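You operate a simulated robot arm through the tools that you are given. There is no shell and no other tool.

You run a simulated robot arm. Do the job below in one go: nothing can be reset, and whatever is moved stays where it is left.

JOB
The vacuum's gauge is short of green: knock its filter clean.
Fine: switch on, shut the inlet slide, press the filter button till the gauge reads green, open the slide, switch off. Where these are worked on the way, their far stop is far enough and under half their travel is too little: inlet slide.

It is judged by the outcome, as a careful person would: the job done as asked, and still so three seconds after it is handed in. It fails if anything else is knocked over, pushed out of place, dropped, spilled or broken.

ROBOT AND FRAMES
A 6-joint arm with a two-finger parallel gripper, fixed in place. Base frame: the origin is at the foot of the arm, x ahead of it, y to its left, z up. Units: m, degrees, N and s.
With the tool pointing down near the work surface it reaches from about 0.16 to 0.8 m from the base axis. Its first joint turns from -166.0 to 166.0 degrees. Payload 3.91 kg.
The TCP is the grasp point between the finger pads, 0.03 m short of the fingertips. In the tool frame z runs along the fingers and y along their closing line. Largest opening 0.11 m; finger width 0.02, thickness 0.01; the body of the gripper, 0.048 by 0.112 m, starts 0.055 m behind the TCP.
Orientation is that of the tool frame in the base frame, as [roll, pitch, yaw] about the fixed x, y, z axes, in that order (R = Rz(yaw) Ry(pitch) Rx(roll)). With the fingers straight down and closing along the base's y, the tool's x points along the base's -x, its y along +y and its z along -z.

CONTROLS
- The arm moves only by the tool send_rows. Its argument "series" is a list that holds one entry, the list of rows, each a list of 7 numbers: the shift along the tool's x, y, z in units of 20 mm (1.0 is 20 mm), then the turn, a rotation vector about the tool's x, y, z in units of 4 degrees (1.0 is 4 degrees), then the gripper command, from -1 (shut) to 1 (fully open), values between in proportion. In form: [[[x, y, z, rx, ry, rz, gripper], ...]]. A call has 1 to 20 rows; each row shifts and turns the commanded pose from where the row before left it, along the tool's axes as they then stand. A call with a number of a shift or a turn outside -1 to 1 is refused whole. Rows are played at 5 a second. More than 0.05 m and 8.6 degrees between two rows, or a gripper value outside its range, and nothing of the call is played. Where a pose cannot be reached the arm comes as near as it can. A force on the tool above 90 N (or 10 N above the force at the start of the call, whichever is more), or a blocked arm, ends the call early, and 0.2 s more pass. The fingers move at their own pace (about 0.108 m/s each) and stop on an object; they squeeze with about 39 N. The grip force told is the motor's: it shows also when the fingers shut on nothing. Time passes only in rows, and 0.2 s behind the last, so rows that do not move let the fingers close. It gives the time, the measured TCP pose, the force on the tool (base axes), the opening and the grip force at its end, in the units of the frame above (readings bear some noise), with the torque about the TCP (base axes, N m) and any sound that the robot's microphone picked up, and new pictures: "show" is both (left out), scene, wrist or none.
- Cameras (640 x 400 px; columns grow to the right, rows downward): "scene" is fixed at [0.0508, 0.65, 1.2367]; the picture's right is [-1.00, 0.08, 0.00], its down [0.07, 0.96, -0.26] and it looks along [-0.02, -0.25, -0.97] (base axes); focal length 238 px, centre (320, 200). "wrist" rides on the gripper at [0.077, 0.007, -0.114] in the tool frame; the picture's right is [-0.09, 1.00, 0.00], its down [-0.80, -0.07, -0.59] and it looks along [-0.59, -0.05, 0.80] (tool axes); focal length 270 px, centre (320, 200). There is no depth. A picture from a camera that has moved, and an enlarged one, comes with that camera's place and axes in the base frame and with its lens.
- lift_body(by): slides the trunk up (or, below 0, down) by that many m; the arm rides with it, the base frame stays. It gives what a move gives, with no picture.
- inspect(camera, box): a new picture of the part [left, top, right, bottom] of that camera's present view, enlarged. It takes no simulated time.
- finish_job(): hands the job in; it is judged then, once.

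Places have to be worked out from the pictures, the camera data and where the tool is seen. Open the gripper and draw the arm clear of the work before you hand the job in, unless the task says otherwise.

The tools are called after "Emit:" as a command line: name --argument value ..., lists and objects as JSON in quotes. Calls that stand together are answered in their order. send_rows: Moves the arm, as the interface text tells. Its arguments: {"type":"object","properties":{"series":{"type":"array","items":{"type":"array","items":{"type":"array","items":{"type":"number"}}}},"show":{"type":"string","enum":["both","scene","wrist","none"]}},"required":["series"]} The other tools are called the same way: lift_body (by) slides the trunk up or down; inspect (camera, box) takes an enlarged picture of a part of a camera's view; finish_job () hands the job in.

At the start:

```text
time: 0.0
eef_pos: [0.1002, 0.465, 0.9366]
tcp_rot: [-179.9, 0.0, -180.0]
contact_force: [-0.5, 0.7, 0.4]
ft_torque: [0.01, -0.02, -0.01]
gripper_width: 0.1102
grip_force: 0.0
trunk travel left (down, up): [-0.45, 0.09]
```

scene: 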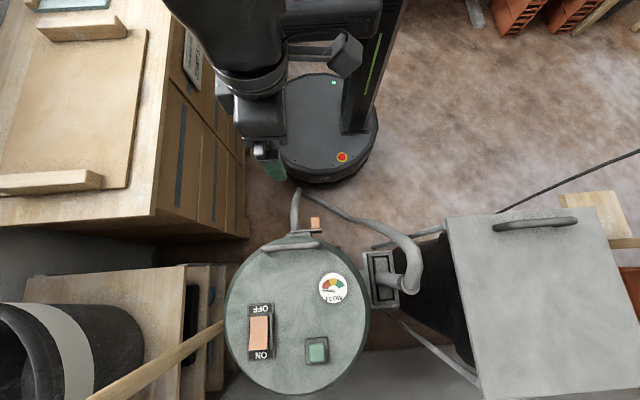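
wrist: 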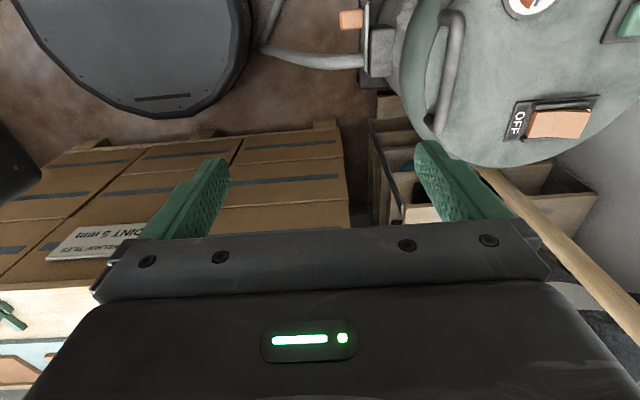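

The scene shows the vacuum's lid with a rocker (OFF/ON), a green button, a gauge and a handle, with an inlet and orange tab on the side towards the robot. I'll look closer before moving.

Emit:
inspect --camera "scene" --box '[220, 180, 440, 400]'

Emit:
inspect --camera "wrist" --box '[320, 0, 640, 200]'

Emit:
inspect --camera "scene" --box '[270, 180, 350, 260]'

```text
1.82 times, centred on (330, 290) of scene
camera zoom: at [0.0508, 0.65, 1.2367], right [-1.0, 0.08, 0.0], down [0.07, 0.96, -0.26], along [-0.02, -0.25, -0.97], focal length 432 px, centre (302, 36)
```

zoom: 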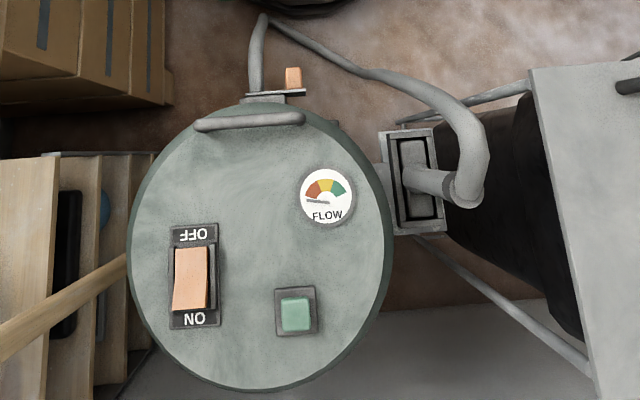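

```text
2.00 times, centred on (480, 100) of wrist
camera zoom: at [0.0225, 0.4719, 1.0509], right [0.09, 1.0, 0.0], down [0.8, -0.07, 0.59], along [0.59, -0.05, -0.8], focal length 541 px, centre (0, 400)
```

zoom: 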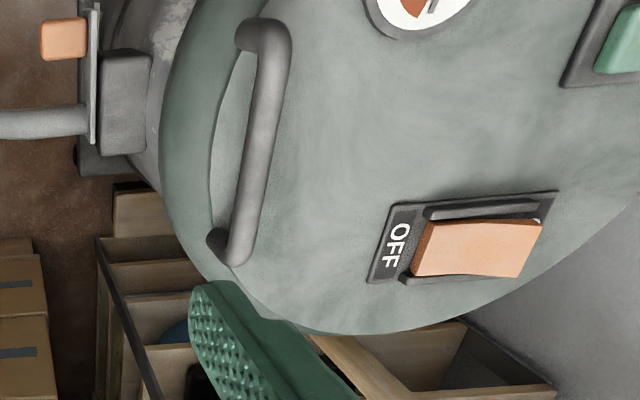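

```text
5.00 times, centred on (310, 220) of scene
camera zoom: at [0.0508, 0.65, 1.2367], right [-1.0, 0.08, 0.0], down [0.07, 0.96, -0.26], along [-0.02, -0.25, -0.97], focal length 1188 px, centre (370, 100)
```

zoom: 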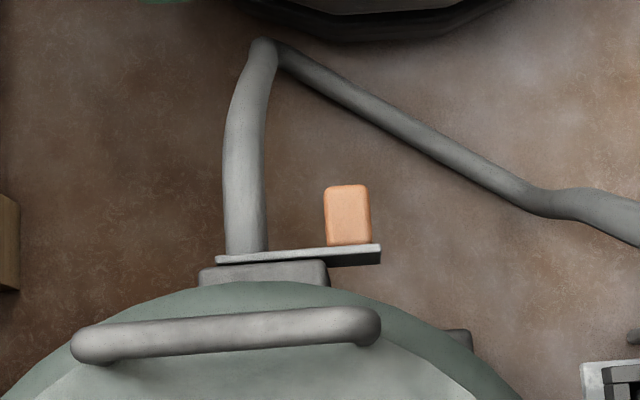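

From both views I triangulate the rocker at about (0.18, 0.78, 0.70), the button at about (0.07, 0.82, 0.70), and the orange slide tab at about (0.054, 0.527, 0.466). I'll turn the tool so the camera sits on the robot's side and looks towards the vacuum, which also lets me see the inlet from the front.

Emit:
send_rows --series '[[[0, 0, 0, 0, 0, -1, 0], [0, 0, 0, 0, 0, -1, 0], [0, 0, 0, 0, 0, -1, 0], [0, 0, 0, 0, 0, -1, 0], [0, 0, 0, 0, 0, -1, 0], [0, 0, 0, 0, 0, -1, 0], [0, 0, 0, 0, 0, -1, 0], [0, 0, 0, 0, 0, -1, 0], [0, 0, 0, 0, 0, -1, 0], [0, 0, 0, 0, 0, -1, 0], [0, 0, 0, 0, 0, -1, 0], [0, 0, 0, 0, 0, -1, 0], [0, 0, 0, 0, 0, -1, 0], [0, 0, 0, 0, 0, -1, 0], [0, 0, 0, 0, 0, -1, 0], [0, 0, 0, 0, 0, -1, 0], [0, 0, 0, 0, 0, -1, 0], [0, 0, 0, 0, 0, -1, 0], [0, 0, 0, 0, 0, -1, 0], [0, 0, 0, 0, 0, -1, 0]]]' --show "both"

```text
time: 4.2
eef_pos: [0.0992, 0.4642, 0.9379]
tcp_rot: [-180.0, 0.0, -99.8]
contact_force: [0.7, -0.6, 0.7]
ft_torque: [0.01, 0.03, 0.0]
gripper_width: 0.0551
grip_force: 0.1
trunk travel left (down, up): [-0.45, 0.09]
camera wrist: at [0.0797, 0.3903, 1.0511], right [-0.97, 0.26, 0.0], down [0.21, 0.78, 0.59], along [0.15, 0.57, -0.8], focal length 270 px, centre (320, 200)
```

scene: 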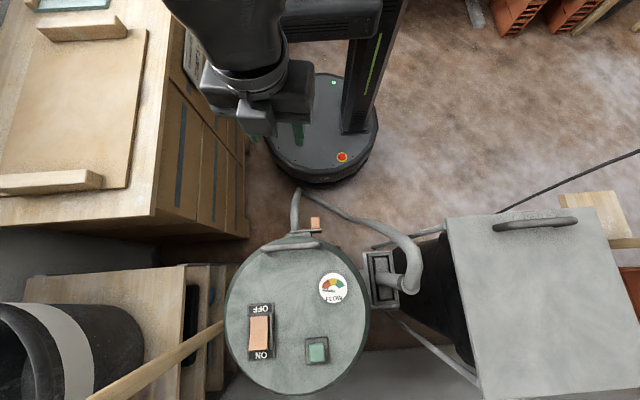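
wrist: 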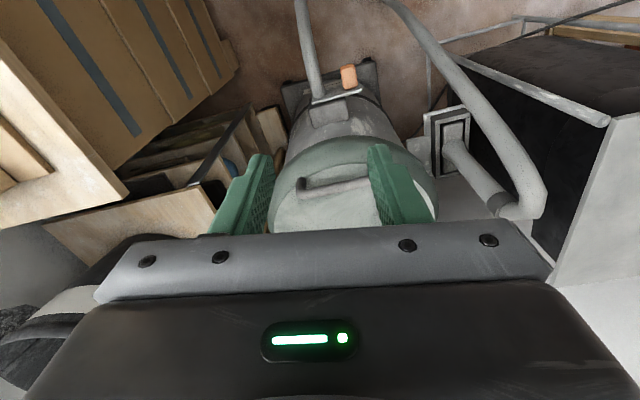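

The wrist camera now sees the inlet from above. I'll enlarge it to see how the slide is laid out.

Emit:
inspect --camera "wrist" --box '[270, 40, 430, 140]'

Emit:
inspect --camera "scene" --box '[235, 290, 285, 370]'

Emit:
inspect --camera "scene" --box '[310, 262, 360, 312]'

```text
4.00 times, centred on (350, 90) of wrist
camera zoom: at [0.0797, 0.3903, 1.0511], right [-0.97, 0.26, 0.0], down [0.21, 0.78, 0.59], along [0.15, 0.57, -0.8], focal length 1081 px, centre (200, 640)
```

zoom: 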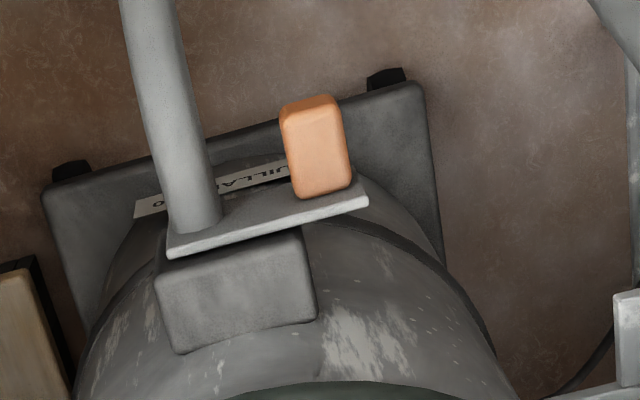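

```text
5.00 times, centred on (260, 330) of scene
camera zoom: at [0.0508, 0.65, 1.2367], right [-1.0, 0.08, 0.0], down [0.07, 0.96, -0.26], along [-0.02, -0.25, -0.97], focal length 1188 px, centre (620, -450)
```

zoom: 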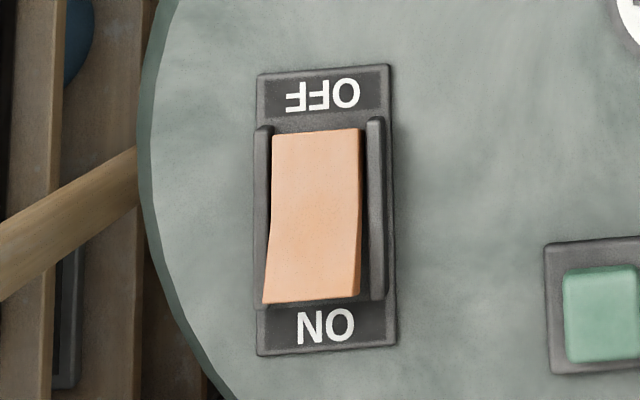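

```text
8.00 times, centred on (335, 287) of scene
camera zoom: at [0.0508, 0.65, 1.2367], right [-1.0, 0.08, 0.0], down [0.07, 0.96, -0.26], along [-0.02, -0.25, -0.97], focal length 1901 px, centre (200, -496)
```

zoom: 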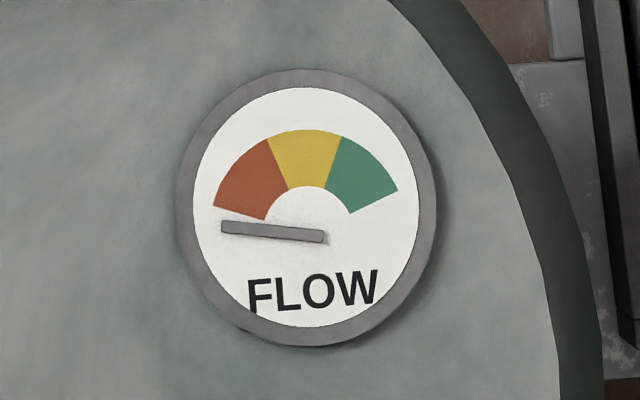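

The rocker's ON end (far, +y side) stands raised, so the machine is off, and the needle sits below red. The slide looks like a plate running along x with the orange tab at its -x end. I'll finish squaring the tool, back off and come lower to see the slide from the front.

Emit:
send_rows --series '[[[0, 0, 0, 0, 0, -0.9, 0.0], [0, 0, 0, 0, 0, -0.9, 0.0], [0, 0, 0, 0, 0, -0.65, 0.0], [1, 0, 0.5, 0, 0, 0, 0.0], [1, 0, 1, 0, 0, 0, 0.0], [1, 0, 1, 0, 0, 0, 0.0], [0.5, 0, 1, 0, 0, 0, 0.0], [0, 0, 1, 0, 0, 0, 0.0], [0, 0, 1, 0, 0, 0, 0.0], [0, 0, 1, 0, 0, 0, 0.0], [0, 0, 1, 0, 0, 0, 0.0], [0, 0, 1, 0, 0, 0, 0.0]]]'

```text
time: 6.8
eef_pos: [0.0988, 0.3949, 0.7676]
tcp_rot: [179.9, 0.0, -90.2]
contact_force: [-0.1, -0.1, 0.2]
ft_torque: [0.02, -0.01, 0.02]
gripper_width: 0.0548
grip_force: 0.1
trunk travel left (down, up): [-0.45, 0.09]
camera wrist: at [0.092, 0.3177, 0.8806], right [-1.0, 0.09, 0.0], down [0.07, 0.8, 0.59], along [0.05, 0.59, -0.8], focal length 270 px, centre (320, 200)
```

scene: 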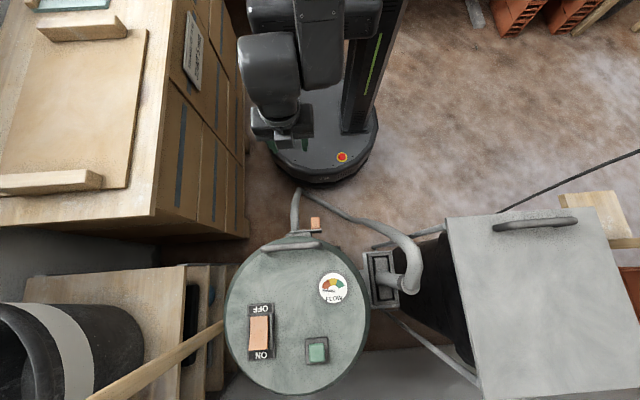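
wrist: 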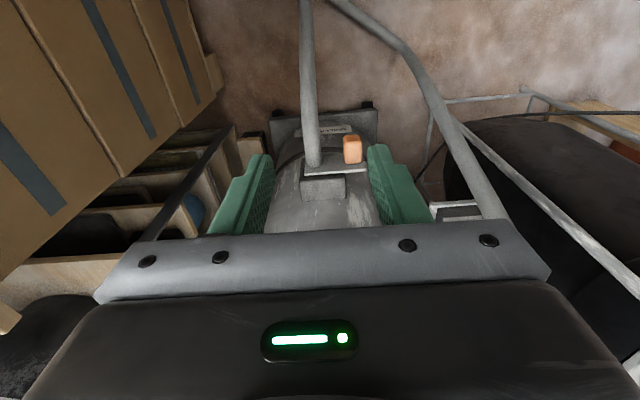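

Emit:
inspect --camera "wrist" --box '[260, 80, 420, 180]'

```text
4.00 times, centred on (340, 130) of wrist
camera zoom: at [0.092, 0.3177, 0.8806], right [-1.0, 0.09, 0.0], down [0.07, 0.8, 0.59], along [0.05, 0.59, -0.8], focal length 1081 px, centre (240, 480)
```

zoom: 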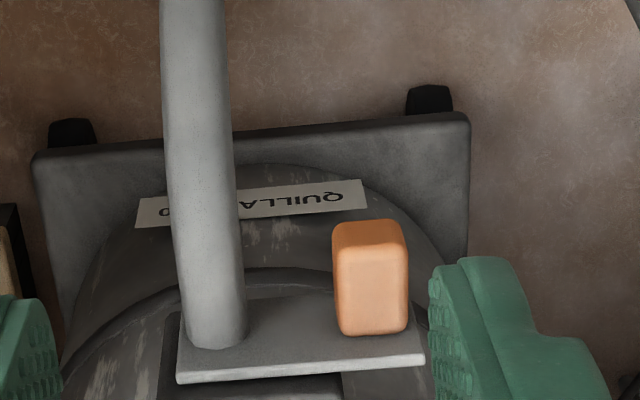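

The tab sits at the -x end of an upright plate, the hose at its +x end. To see which way the slide runs I'll come lower and tilt the camera more level for a frontal view.

Emit:
send_rows --series '[[[0, 0.5, 1, 0, -0.5, 0, 0.0], [0, 0.5, 1, 0, -0.5, 0, 0.0], [0, 0.5, 1, 0, -0.5, 0, 0.0], [0, 0, 1, 0, -0.5, 0, 0.0], [0, 0, 1, 0, -0.5, 0, 0.0], [0, 0, 1, 0, -0.5, 0, 0.0], [0, 0, 1, 0, -1, 0, 0.0], [0.3, 0, 1, 0, -1, 0, 0.0], [0.5, 0, 1, 0, -1, 0, 0.0], [0.5, 0, 0.5, 0, -1, 0, 0.0]]]'

```text
time: 9.0
eef_pos: [0.0551, 0.3913, 0.6079]
tcp_rot: [178.6, 25.6, -90.7]
contact_force: [-0.2, 0.3, 0.9]
ft_torque: [0.02, 0.0, 0.0]
gripper_width: 0.0551
grip_force: 0.1
out of reach, approached as far as the arm can: row 4, 5
trunk travel left (down, up): [-0.45, 0.09]
camera wrist: at [0.051, 0.2735, 0.678], right [-1.0, 0.08, 0.06], down [0.09, 0.47, 0.88], along [0.04, 0.88, -0.47], focal length 270 px, centre (320, 200)
```

scene: 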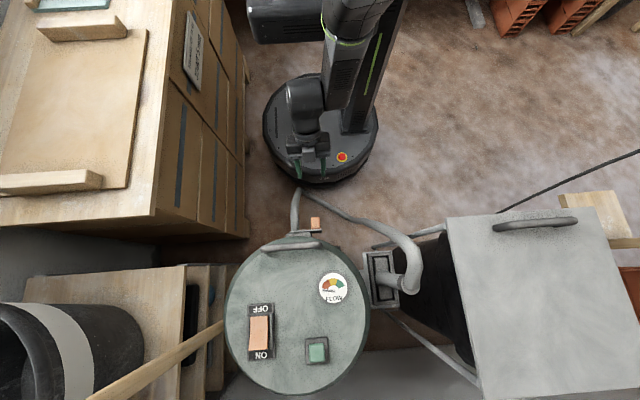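
wrist: 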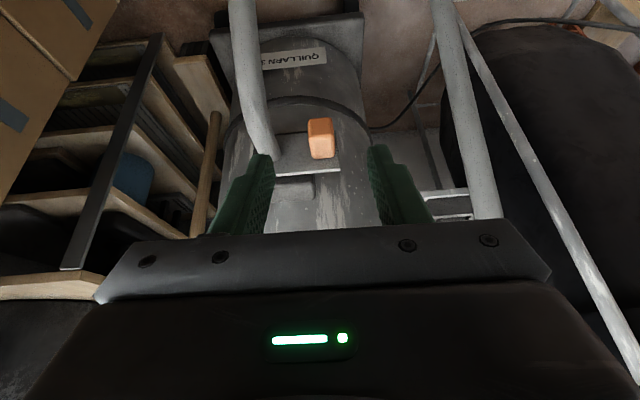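

Emit:
inspect --camera "wrist" --box '[230, 80, 390, 200]'

```text
3.33 times, centred on (310, 140) of wrist
camera zoom: at [0.051, 0.2735, 0.678], right [-1.0, 0.08, 0.06], down [0.09, 0.47, 0.88], along [0.04, 0.88, -0.47], focal length 901 px, centre (353, 400)
```

zoom: 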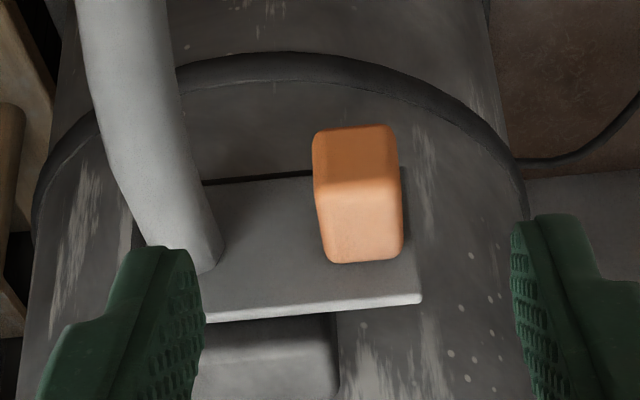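

The slide plate runs along x (about x 0.036–0.138, front face y≈0.547), with the tab at x 0.04–0.07, y 0.51–0.547, z 0.443–0.473, and the hose at x≈0.12. Switching on comes first, so I shut the fingers, rise and go forward over the lid towards the rocker.

Emit:
send_rows --series '[[[-0.432, 0, -0.902, 0, 0, 0, -1], [-0.432, 0, -0.902, 0, 0, 0, -1], [-0.432, 0, -0.902, 0, 0, 0, -1], [-0.432, 0, -0.902, 0, 0, 0, -1], [-0.432, 0, -0.902, 0, 0, 0, -1], [-0.883, 0, -0.686, 0, 0, 0, -1], [-0.883, 0, -0.686, 0, 0, 0, -1], [-0.883, 0, -0.686, 0, 0, 0, -1], [-0.883, 0, -0.686, 0, 0, 0, -1], [-0.883, 0, -0.686, 0, 0, 0, -1], [-0.883, 0, -0.686, 0, 0, 0, -1], [-0.883, 0, -0.686, 0, 0, 0, -1], [-0.883, 0, -0.686, 0, 0, 0, -1], [-0.902, -0.9, 0.432, 0, 0, 0, -1], [-0.902, -0.9, 0.432, 0, 0, 0, -1], [-0.902, -0.9, 0.432, 0, 0, 0, -1], [-0.902, -0.9, 0.432, 0, 0, 0, -1], [-0.902, -0.9, 0.432, 0, 0, 0, -1], [-0.902, -0.9, 0.432, 0, 0, 0, -1], [-0.902, -0.9, 0.432, 0, 0, 0, -1]]]'

```text
time: 13.2
eef_pos: [0.1859, 0.5756, 0.7943]
tcp_rot: [178.5, 25.4, -90.6]
contact_force: [0.0, 0.4, -0.5]
ft_torque: [-0.01, -0.01, -0.01]
gripper_width: 0.0
grip_force: 37.4
out of reach, approached as far as the arm can: row 10, 11, 12, 13
trunk travel left (down, up): [-0.45, 0.09]
camera wrist: at [0.1807, 0.4583, 0.8639], right [-0.99, 0.08, 0.06], down [0.09, 0.47, 0.88], along [0.04, 0.88, -0.47], focal length 270 px, centre (320, 200)
```

scene: 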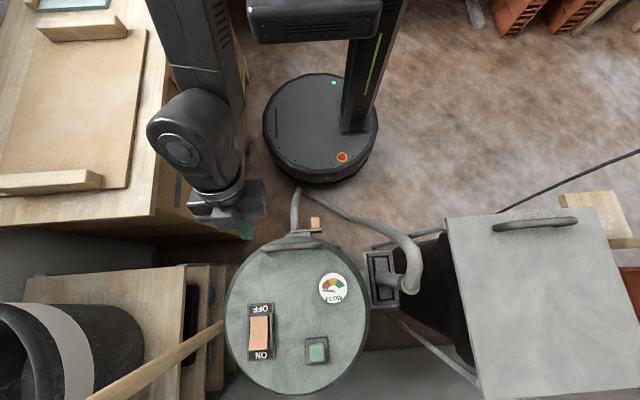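
wrist: 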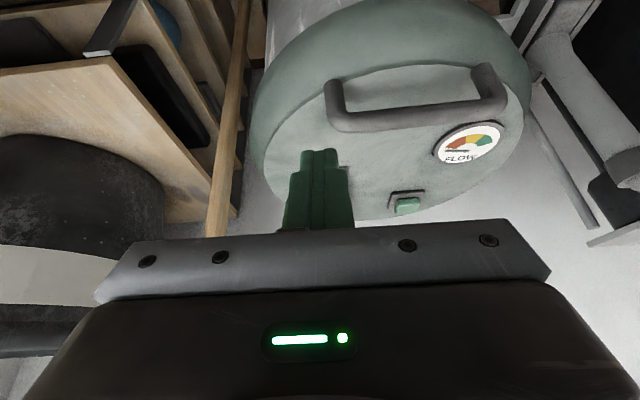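

The tip is now at about (0.186, 0.589, 0.767), clear of the lid. I move forward to hover over the rocker's far (ON) end.

Emit:
send_rows --series '[[[-0.859, 0, 0.522, 0, 0, 0, -1], [-0.859, 0, 0.522, 0, 0, 0, -1], [-0.859, 0, 0.522, 0, 0, 0, -1], [-0.859, 0, 0.522, 0, 0, 0, -1], [-0.859, 0, 0.522, 0, 0, 0, -1], [-0.859, 0, 0.522, 0, 0, 0, -1], [-0.859, 0, 0.522, 0, 0, 0, -1], [-0.859, 0, 0.522, 0, 0, 0, -1], [-0.859, 0, 0.522, 0, 0, 0, -1], [-0.859, 0, 0.522, 0, 0, 0, -1]]]'

```text
time: 15.4
eef_pos: [0.1863, 0.7716, 0.7736]
tcp_rot: [177.8, 25.9, -90.6]
contact_force: [0.0, 0.2, 0.1]
ft_torque: [0.0, -0.02, -0.03]
gripper_width: 0.0001
grip_force: 37.6
out of reach, approached as far as the arm can: row 10
trunk travel left (down, up): [-0.45, 0.09]
camera wrist: at [0.183, 0.6527, 0.8424], right [-0.99, 0.07, 0.07], down [0.1, 0.46, 0.88], along [0.03, 0.88, -0.47], focal length 270 px, centre (320, 200)
```

scene: 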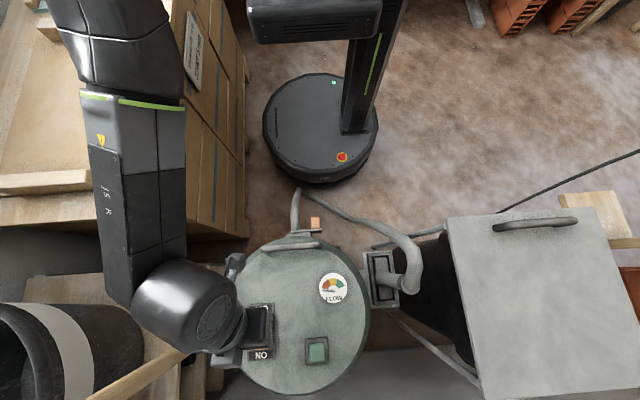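
wrist: 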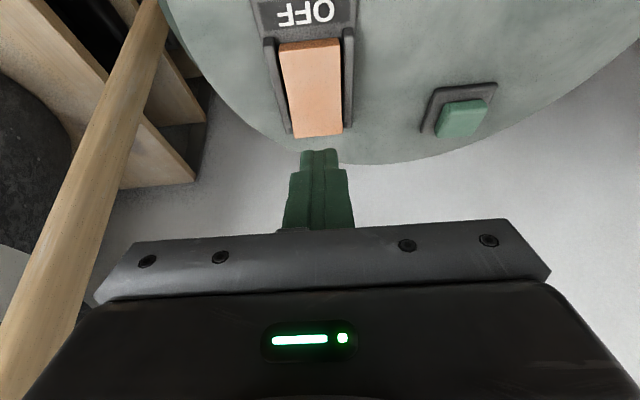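

Tip is at about y=0.785 and the arm is at the edge of its reach in this pose; the rocker's ON end is centred near y≈0.797. Tilting the fingers further outward gains reach, so I tilt another 20° in place.

Emit:
send_rows --series '[[[0, 0, 0, 0, -1, 0, -1], [0, 0, 0, 0, -1, 0, -1], [0, 0, 0, 0, -1, 0, -1], [0, 0, 0, 0, -1, 0, -1], [0, 0, 0, 0, -1, 0, -1]]]'

```text
time: 16.6
eef_pos: [0.1794, 0.7826, 0.7834]
tcp_rot: [176.9, 41.6, -90.9]
contact_force: [-0.7, -0.2, 0.9]
ft_torque: [-0.02, 0.01, -0.01]
gripper_width: 0.0
grip_force: 37.2
out of reach, approached as far as the arm can: row 4, 5
trunk travel left (down, up): [-0.45, 0.09]
camera wrist: at [0.1774, 0.6489, 0.8173], right [-0.99, 0.05, 0.1], down [0.1, 0.21, 0.97], along [0.03, 0.98, -0.21], focal length 270 px, centre (320, 200)
```

scene: 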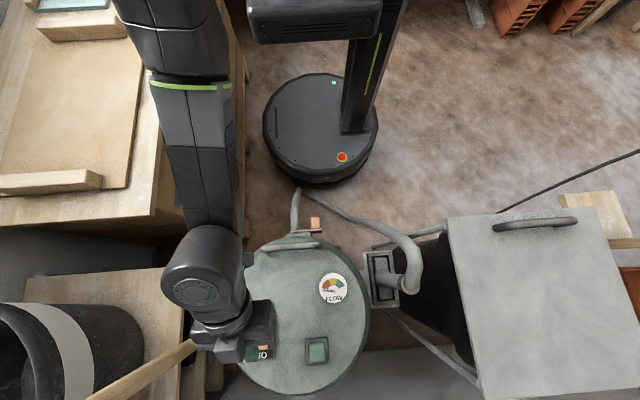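
wrist: 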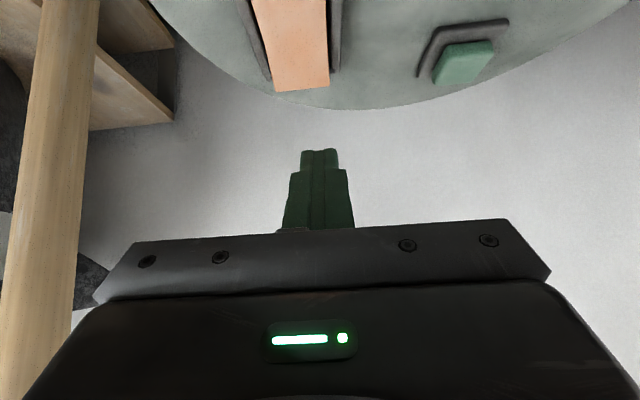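

Tip now sits at about (0.179, 0.803, 0.761), above the ON end. I lower it in small steps and watch the force.

Emit:
send_rows --series '[[[0.58, -0.1, 0.5, 0, 0, 0, -1], [0.58, -0.1, 0.5, 0, 0, 0, -1]]]'

```text
time: 17.2
eef_pos: [0.1825, 0.777, 0.7529]
tcp_rot: [177.1, 41.7, -90.9]
contact_force: [0.3, -0.1, -0.6]
ft_torque: [0.02, -0.02, -0.01]
gripper_width: 0.0
grip_force: 37.5
trunk travel left (down, up): [-0.45, 0.09]
camera wrist: at [0.1803, 0.6451, 0.7868], right [-0.99, 0.05, 0.1], down [0.11, 0.21, 0.97], along [0.03, 0.98, -0.21], focal length 270 px, centre (320, 200)
```

scene: 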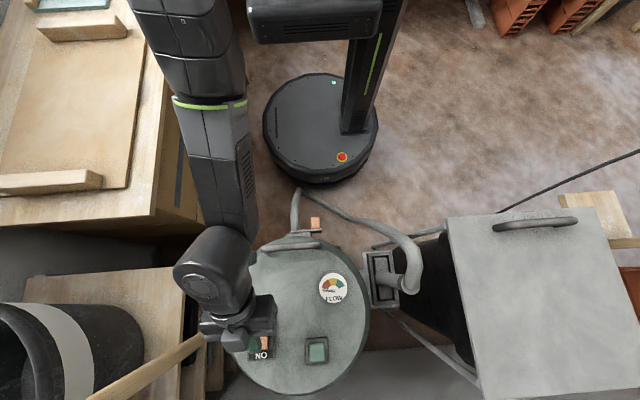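
wrist: 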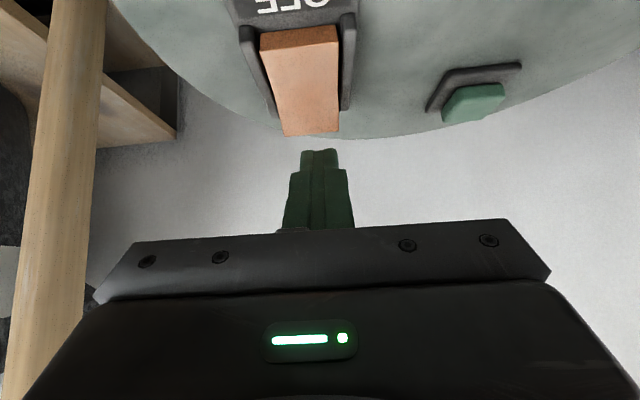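

Contact should come about 15 mm lower; I shift slightly outward and continue down in small steps.

Emit:
send_rows --series '[[[0.174, 0, 0.648, 0, 0, 0, -1], [0.133, 0, 0.15, 0, 0, 0, -1], [0.133, 0, 0.15, 0, 0, 0, -1]]]'

```text
time: 18.0
eef_pos: [0.1817, 0.784, 0.7324]
tcp_rot: [176.9, 41.6, -91.0]
contact_force: [0.6, 0.2, 2.0]
ft_torque: [0.01, -0.01, -0.01]
gripper_width: 0.0002
grip_force: 38.3
trunk travel left (down, up): [-0.45, 0.09]
camera wrist: at [0.1794, 0.6509, 0.7666], right [-0.99, 0.05, 0.1], down [0.11, 0.21, 0.97], along [0.03, 0.98, -0.21], focal length 270 px, centre (320, 200)
```

scene: 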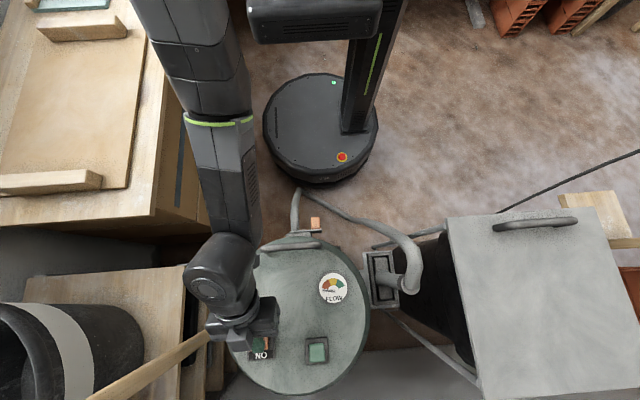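
wrist: 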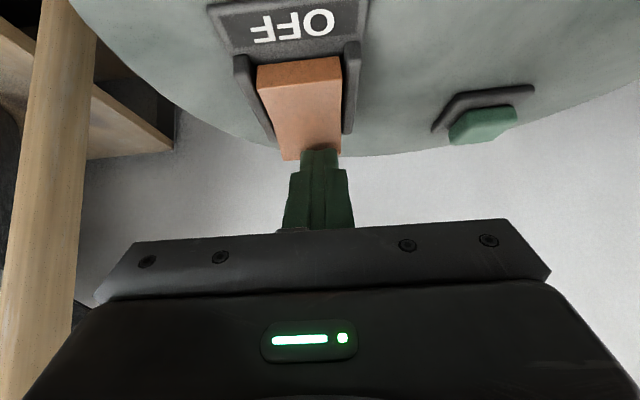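

Contact begins (2 N). The tip is on the ON end, so I press on in small steps.

Emit:
send_rows --series '[[[0.133, 0, 0.15, 0, 0, 0, -1], [0.133, 0, 0.15, 0, 0, 0, -1]]]' --show "both"

```text
time: 18.6
eef_pos: [0.1815, 0.7847, 0.7256]
tcp_rot: [177.1, 41.5, -90.8]
contact_force: [0.4, -1.6, 3.1]
ft_torque: [0.0, -0.01, -0.03]
gripper_width: 0.0
grip_force: 37.1
trunk travel left (down, up): [-0.45, 0.09]
camera wrist: at [0.1791, 0.6506, 0.7589], right [-0.99, 0.05, 0.1], down [0.1, 0.2, 0.97], along [0.02, 0.98, -0.21], focal length 270 px, centre (320, 200)
```

scene: 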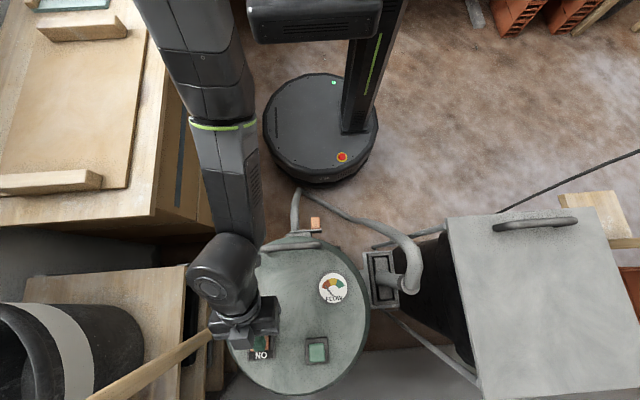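
wrist: 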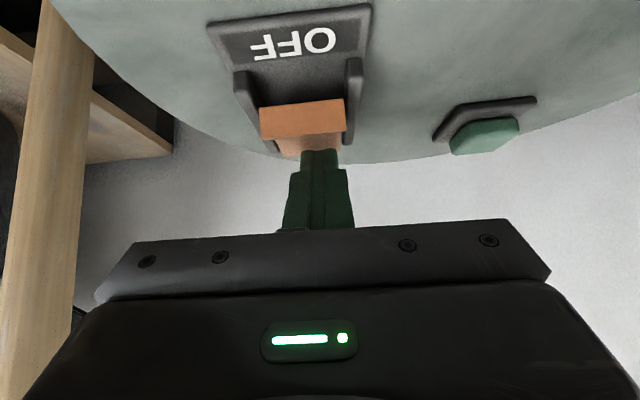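

The rocker has tipped over towards ON (its OFF end stands up now). I'll check the gauge while lifting off.

Emit:
send_rows --series '[[[-0.3, 0, -0.35, 0, 0, 0, -1], [-0.664, 0, -0.748, 0, 0, 0, -1], [-0.664, 0, -0.748, 0, 0, 0, -1]]]'

Emit:
inspect --camera "scene" --box '[310, 262, 360, 312]'

Emit:
inspect --camera "wrist" --box '[200, 0, 400, 160]'

```text
time: 19.4
eef_pos: [0.1837, 0.7831, 0.7737]
tcp_rot: [176.9, 41.6, -90.9]
contact_force: [0.1, 0.2, -1.1]
ft_torque: [0.03, 0.01, 0.0]
gripper_width: 0.0002
grip_force: 38.2
trunk travel left (down, up): [-0.45, 0.09]
camera wrist: at [0.1812, 0.6501, 0.8085], right [-0.99, 0.05, 0.1], down [0.11, 0.21, 0.97], along [0.03, 0.98, -0.21], focal length 270 px, centre (320, 200)
```

scene: 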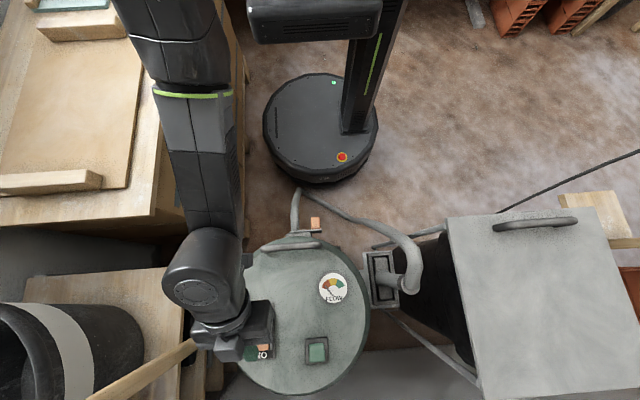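
wrist: 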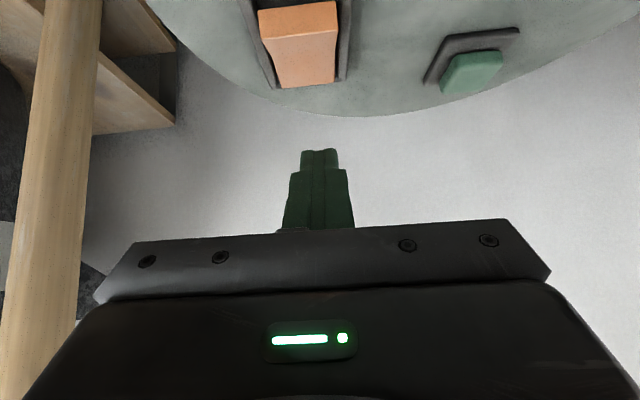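

```text
8.00 times, centred on (335, 287) of scene
camera zoom: at [0.0508, 0.65, 1.2367], right [-1.0, 0.08, 0.0], down [0.07, 0.96, -0.26], along [-0.02, -0.25, -0.97], focal length 1901 px, centre (200, -496)
```

zoom: 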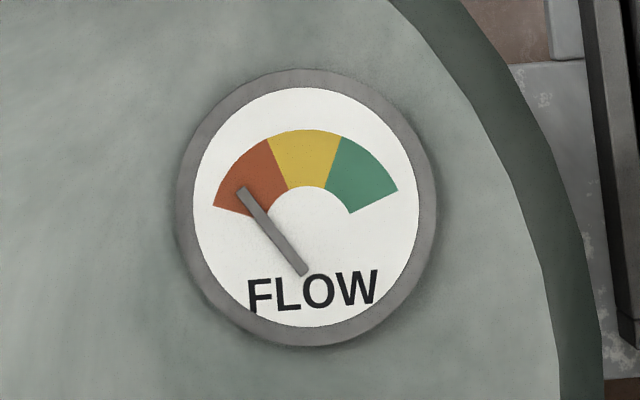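

```text
2.50 times, centred on (300, 80) of wrist
camera zoom: at [0.1812, 0.6501, 0.8085], right [-0.99, 0.05, 0.1], down [0.11, 0.21, 0.97], along [0.03, 0.98, -0.21], focal length 676 px, centre (370, 500)
```

zoom: 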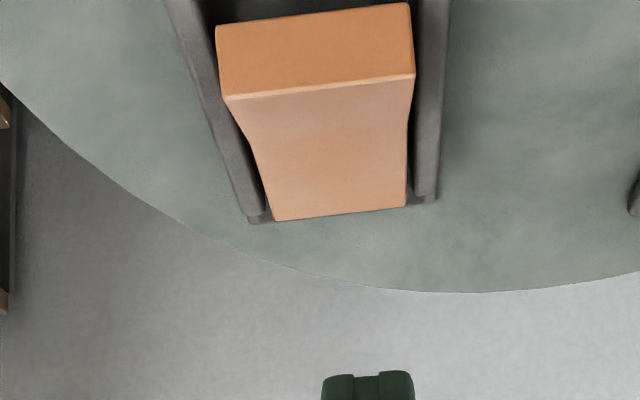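

The machine is on and the gauge now reads red. Next is the slide: I retrace back over the lid, easing the tilt to about 25°, and start down in front of the drum on the -x side of the tab.

Emit:
send_rows --series '[[[0.582, 0, -0.851, 0, 1, 0, -1], [0.639, 0, -0.808, 0, 1, 0, -1], [0.695, 0, -0.761, 0, 1, 0, -1], [0.747, 0, -0.711, 0, 1, 0, -1], [0.902, 1, -0.432, 0, 0, 0, -1], [0.902, 1, -0.432, 0, 0, 0, -1], [0.902, 1, -0.432, 0, 0, 0, -1], [0.902, 1, -0.432, 0, 0, 0, -1], [0.902, 1, -0.432, 0, 0, 0, -1], [0.902, 1, -0.432, 0, 0, 0, -1], [0.902, 1, -0.432, 0, 0, 0, -1], [0.902, 1, -0.432, 0, 0, 0, -1], [0.902, 0, -0.432, 0, 0, 0, -1], [0.902, 0, -0.432, 0, 0, 0, -1], [0.902, 0, -0.432, 0, 0, 0, -1], [0.902, 0, -0.432, 0, 0, 0, -1]]]'

```text
time: 22.8
eef_pos: [0.0475, 0.5608, 0.7993]
tcp_rot: [177.3, 25.6, -90.0]
contact_force: [-0.3, 0.2, 0.3]
ft_torque: [-0.01, -0.04, 0.01]
gripper_width: 0.0001
grip_force: 37.8
out of reach, approached as far as the arm can: row 12, 13, 14, 15, 16
trunk travel left (down, up): [-0.45, 0.09]
camera wrist: at [0.0469, 0.443, 0.8686], right [-0.99, 0.06, 0.08], down [0.1, 0.47, 0.88], along [0.01, 0.88, -0.47], focal length 270 px, centre (320, 200)
```

scene: 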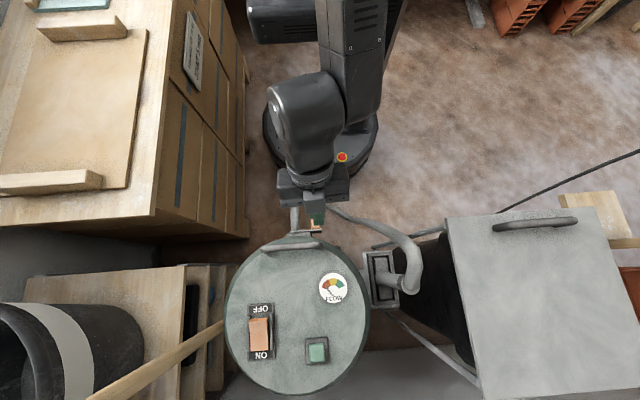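
wrist: 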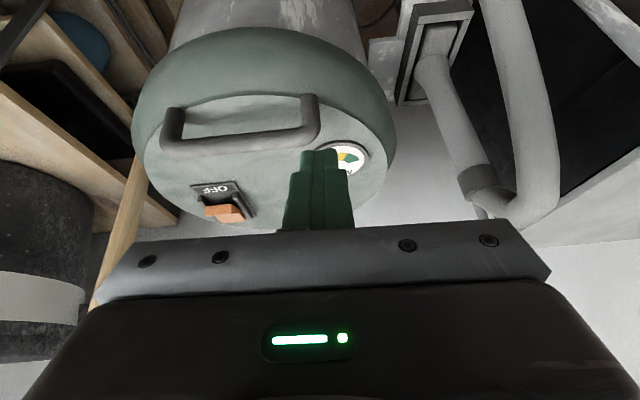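

The arm can't draw back further at this tilt, so I straighten the tool first, then back off and go down in front of the drum.

Emit:
send_rows --series '[[[0, 0, 0, 0, 1, 0, -1], [0, 0, 0, 0, 1, 0, -1], [0, 0, 0, 0, 1, 0, -1], [0, 0, 0, 0, 1, 0, -1], [0, 0, 0, 0, 1, 0, -1], [0, 0, 0, 0, 1, 0, -1], [0, 0, 0, 0, 0.4, 0, -1], [1, 0, 0, 0, 0, 0, -1], [1, 0, 0, 0, 0, 0, -1], [1, 0, 0, 0, 0, 0, -1], [1, 0, 0, 0, 0, 0, -1], [1, 0.5, 0, 0, 0, 0, -1], [0, 0.5, 1, 0, 0, 0, -1], [0, 0, 1, 0, 0, 0, -1], [0, 0, 1, 0, 0, 0, -1], [0, 0, 1, 0, 0, 0, -1]]]'

```text
time: 26.2
eef_pos: [0.0259, 0.4612, 0.7191]
tcp_rot: [177.8, 0.0, -88.8]
contact_force: [0.1, -0.4, 0.0]
ft_torque: [-0.02, 0.01, -0.03]
gripper_width: 0.0001
grip_force: 37.8
trunk travel left (down, up): [-0.45, 0.09]
camera wrist: at [0.0255, 0.3849, 0.833], right [-1.0, 0.07, 0.04], down [0.08, 0.8, 0.59], along [0.01, 0.59, -0.81], focal length 270 px, centre (320, 200)
```

scene: 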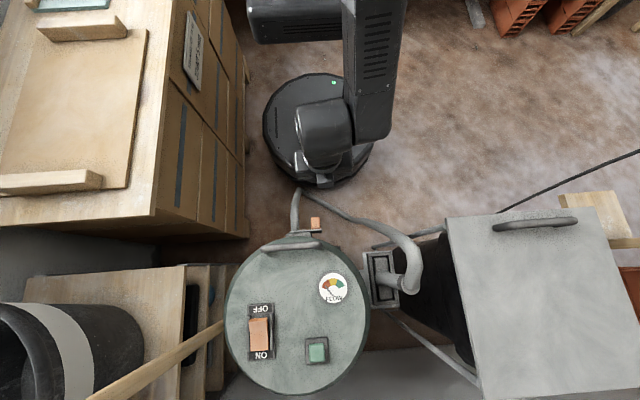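
wrist: 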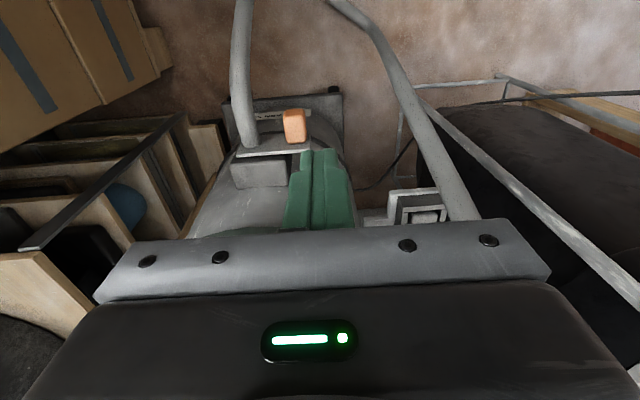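

The tab is in clear view. I level the small roll error, go lower and tilt about 20° so that the wrist stays away from the lid rim.

Emit:
send_rows --series '[[[0, 0, 1, 0.55, 0, 0, -1], [0, 0, 1, 0, 0, 0, -1], [0, 0, 1, 0, 0, 0, -1], [0, 0, 1, 0, 0, 0, -1], [0, 0, 1, 0, 0, 0, -1], [0, 0, 0, 0, -1, 0, -1], [0, 0, 0, 0, -1, 0, -1], [0, 0, 0, 0, -1, 0, -1], [0, 0, 0, 0, -1, 0, -1], [0, 0, 0, 0, -1, 0, -1]]]'

```text
time: 28.4
eef_pos: [0.0312, 0.4655, 0.6196]
tcp_rot: [179.6, 5.8, -88.9]
contact_force: [0.8, 0.5, 0.1]
ft_torque: [-0.03, 0.02, 0.01]
gripper_width: 0.0002
grip_force: 37.3
out of reach, approached as far as the arm can: row 7, 8, 9, 10
trunk travel left (down, up): [-0.45, 0.09]
camera wrist: at [0.0273, 0.3777, 0.7257], right [-1.0, 0.07, 0.02], down [0.06, 0.74, 0.67], along [0.03, 0.67, -0.74], focal length 270 px, centre (320, 200)
```

scene: 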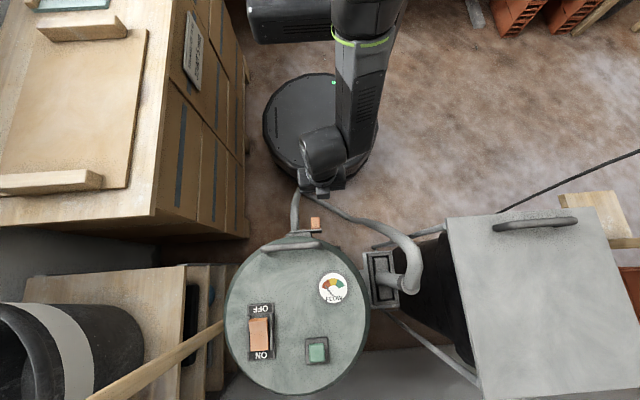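
wrist: 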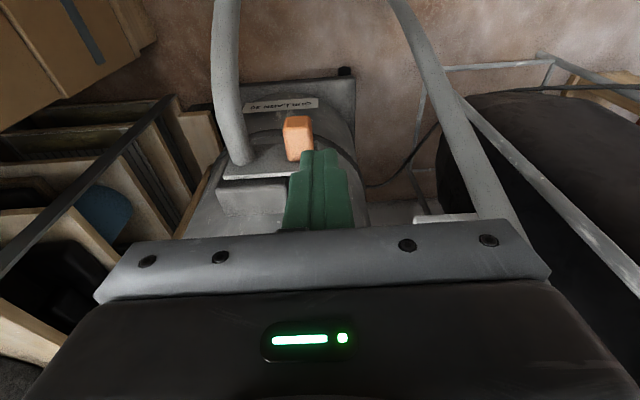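

The arm is at a folding limit here, so instead I lower the trunk, which carries this pose straight down to the tab's height in front of it.

Emit:
lift_body --by -0.13

Emit:
inspect --camera "wrist" --box '[160, 40, 480, 240]'

Emit:
inspect --camera "scene" --box '[220, 60, 420, 260]'

```text
time: 30.0
eef_pos: [0.0309, 0.4645, 0.4918]
tcp_rot: [179.4, 5.8, -88.8]
contact_force: [0.3, -0.7, 0.4]
ft_torque: [-0.03, 0.01, 0.02]
gripper_width: 0.0002
grip_force: 37.9
trunk travel left (down, up): [-0.32, 0.22]
```

```text
2.00 times, centred on (320, 140) of wrist
camera zoom: at [0.0273, 0.3777, 0.5958], right [-1.0, 0.07, 0.02], down [0.06, 0.74, 0.67], along [0.03, 0.67, -0.74], focal length 541 px, centre (320, 320)
```

zoom: 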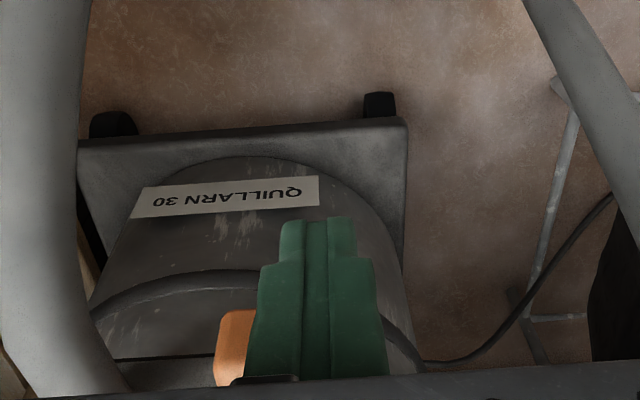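

```text
2.00 times, centred on (320, 160) of scene
camera zoom: at [0.0508, 0.65, 1.2367], right [-1.0, 0.08, 0.0], down [0.07, 0.96, -0.26], along [-0.02, -0.25, -0.97], focal length 475 px, centre (320, 280)
```

zoom: 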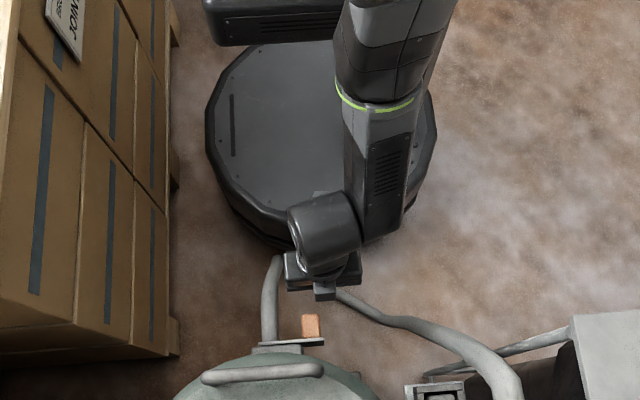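

Now I shift the closed fingers to the -x side of the tab (x≈0.017), move forward alongside it with a bit more tilt, and lower slightly.

Emit:
send_rows --series '[[[0, 0.7, 0, 0, 0, 0, -1], [-0.995, 0, 0.1, 0, 0, 0, -1], [-0.995, 0, 0.1, 0, 0, 0, -1], [-0.5, 0, 0.05, 0, -1, 0, -1], [0, 0, 0, 0, -1, 0, -1], [0, 0, 0, 0, -1, 0, -1]]]'

Emit:
inspect --camera "wrist" --box '[160, 40, 480, 240]'

Emit:
inspect --camera "scene" --box '[260, 150, 380, 270]'

```text
time: 31.4
eef_pos: [0.0165, 0.5141, 0.4903]
tcp_rot: [179.4, 9.8, -88.9]
contact_force: [0.1, 0.4, -0.1]
ft_torque: [0.01, 0.01, 0.03]
gripper_width: 0.0003
grip_force: 37.5
out of reach, approached as far as the arm can: row 5, 6
trunk travel left (down, up): [-0.32, 0.22]
camera wrist: at [0.0124, 0.4204, 0.5895], right [-1.0, 0.07, 0.02], down [0.06, 0.69, 0.72], along [0.03, 0.72, -0.69], focal length 270 px, centre (320, 200)
```

scene: 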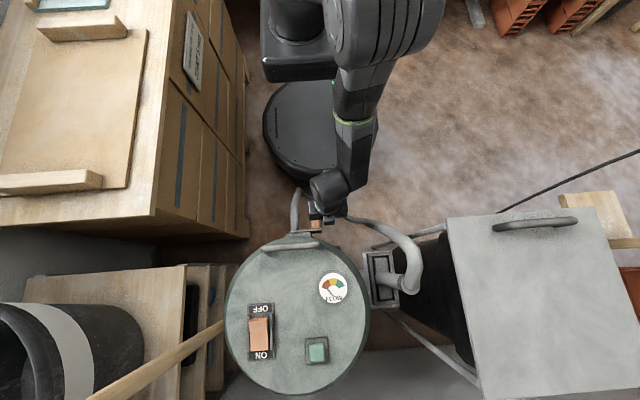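
wrist: 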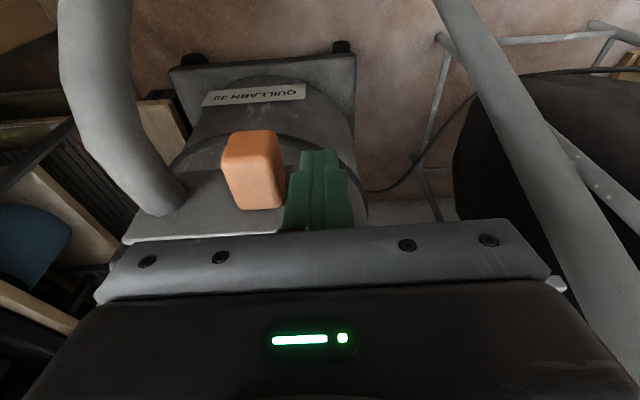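

```text
2.00 times, centred on (320, 140) of wrist
camera zoom: at [0.0124, 0.4204, 0.5895], right [-1.0, 0.07, 0.02], down [0.06, 0.69, 0.72], along [0.03, 0.72, -0.69], focal length 541 px, centre (320, 320)
```

zoom: 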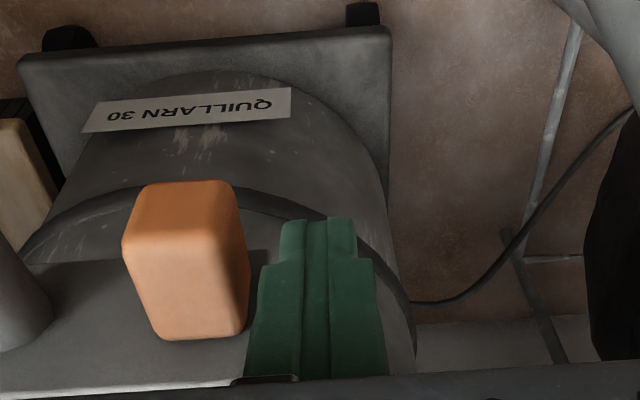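

```text
3.33 times, centred on (320, 210) of scene
camera zoom: at [0.0508, 0.65, 1.2367], right [-1.0, 0.08, 0.0], down [0.07, 0.96, -0.26], along [-0.02, -0.25, -0.97], focal length 792 px, centre (320, 167)
```

zoom: 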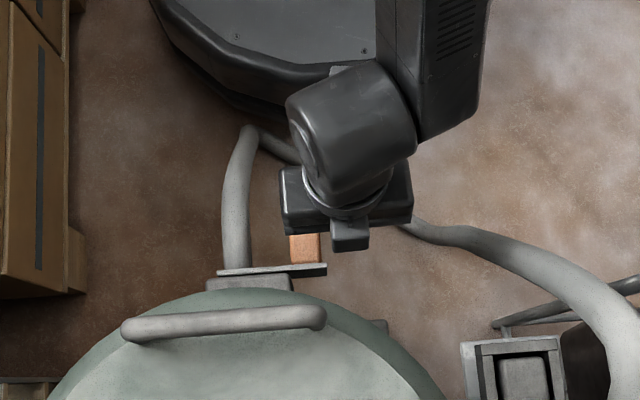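

The fingers are beside the tab's -x face with a small gap. I lower ~18 mm for a solid contact, then begin pushing towards +x in small steps.

Emit:
send_rows --series '[[[0.153, 0, 0.887, 0, 0, 0, -1], [0, -0.4, 0, 0, 0, 0, -1], [0, -0.2, 0, 0, 0, 0, -1], [0, -0.2, 0, 0, 0, 0, -1]]]' --show "wrist"

```text
time: 32.4
eef_pos: [0.0313, 0.5146, 0.4721]
tcp_rot: [179.4, 9.8, -89.0]
contact_force: [0.4, -0.4, 0.3]
ft_torque: [0.0, 0.01, 0.02]
gripper_width: 0.0
grip_force: 38.4
trunk travel left (down, up): [-0.32, 0.22]
camera wrist: at [0.0278, 0.4203, 0.5713], right [-1.0, 0.07, 0.02], down [0.06, 0.69, 0.72], along [0.03, 0.72, -0.69], focal length 270 px, centre (320, 200)
```

wrist: 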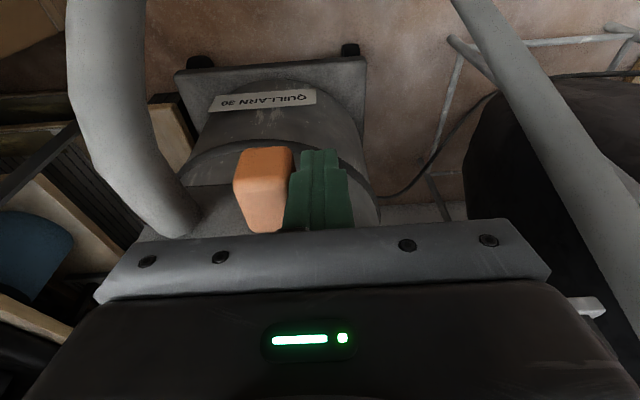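

Nearly touching (no force yet). I keep pushing towards +x in 4 mm steps.

Emit:
send_rows --series '[[[0, -0.2, 0, 0, 0, 0, -1], [0, -0.2, 0, 0, 0, 0, -1]]]' --show "wrist"

```text
time: 33.0
eef_pos: [0.039, 0.5148, 0.4719]
tcp_rot: [179.5, 9.8, -88.9]
contact_force: [0.3, 0.0, 0.1]
ft_torque: [-0.01, 0.01, -0.01]
gripper_width: 0.0002
grip_force: 37.6
trunk travel left (down, up): [-0.32, 0.22]
camera wrist: at [0.036, 0.4204, 0.5713], right [-1.0, 0.07, 0.02], down [0.06, 0.69, 0.72], along [0.03, 0.72, -0.69], focal length 270 px, centre (320, 200)
```

wrist: 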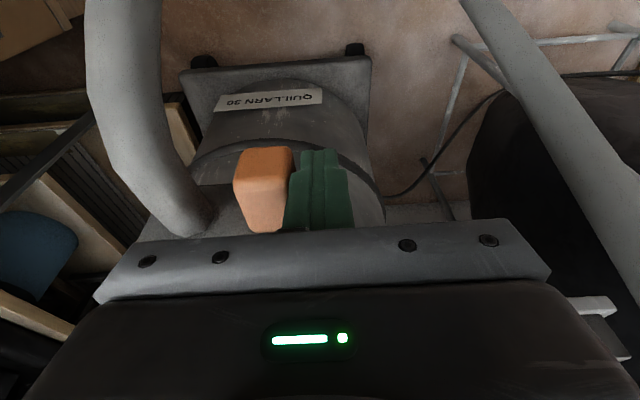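

The tab is now travelling with the fingers, with almost no resistance. I continue towards +x.

Emit:
send_rows --series '[[[0, -0.2, 0, 0, 0, 0, -1], [0, -0.2, 0, 0, 0, 0, -1], [0, -0.2, 0, 0, 0, 0, -1]]]' --show "wrist"

Emit:
inspect --camera "scene" --box '[260, 150, 380, 270]'

```text
time: 33.8
eef_pos: [0.0515, 0.5163, 0.4725]
tcp_rot: [179.4, 9.8, -88.9]
contact_force: [1.0, -0.2, 0.3]
ft_torque: [0.0, -0.01, -0.01]
gripper_width: 0.0
grip_force: 37.8
trunk travel left (down, up): [-0.32, 0.22]
camera wrist: at [0.0482, 0.421, 0.5713], right [-1.0, 0.07, 0.02], down [0.06, 0.69, 0.72], along [0.03, 0.72, -0.69], focal length 270 px, centre (320, 200)
```

wrist: 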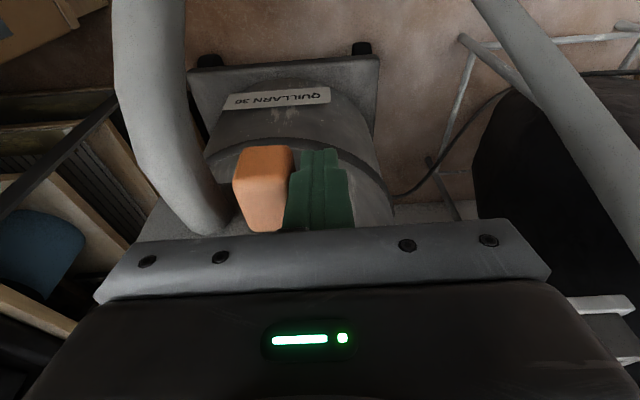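

```text
3.33 times, centred on (320, 210) of scene
camera zoom: at [0.0508, 0.65, 1.2367], right [-1.0, 0.08, 0.0], down [0.07, 0.96, -0.26], along [-0.02, -0.25, -0.97], focal length 792 px, centre (320, 167)
```

zoom: 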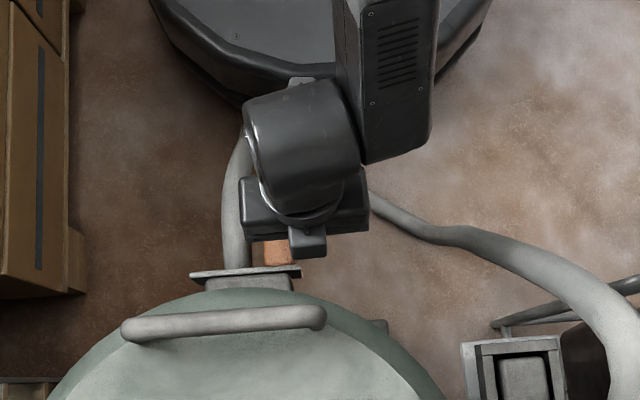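

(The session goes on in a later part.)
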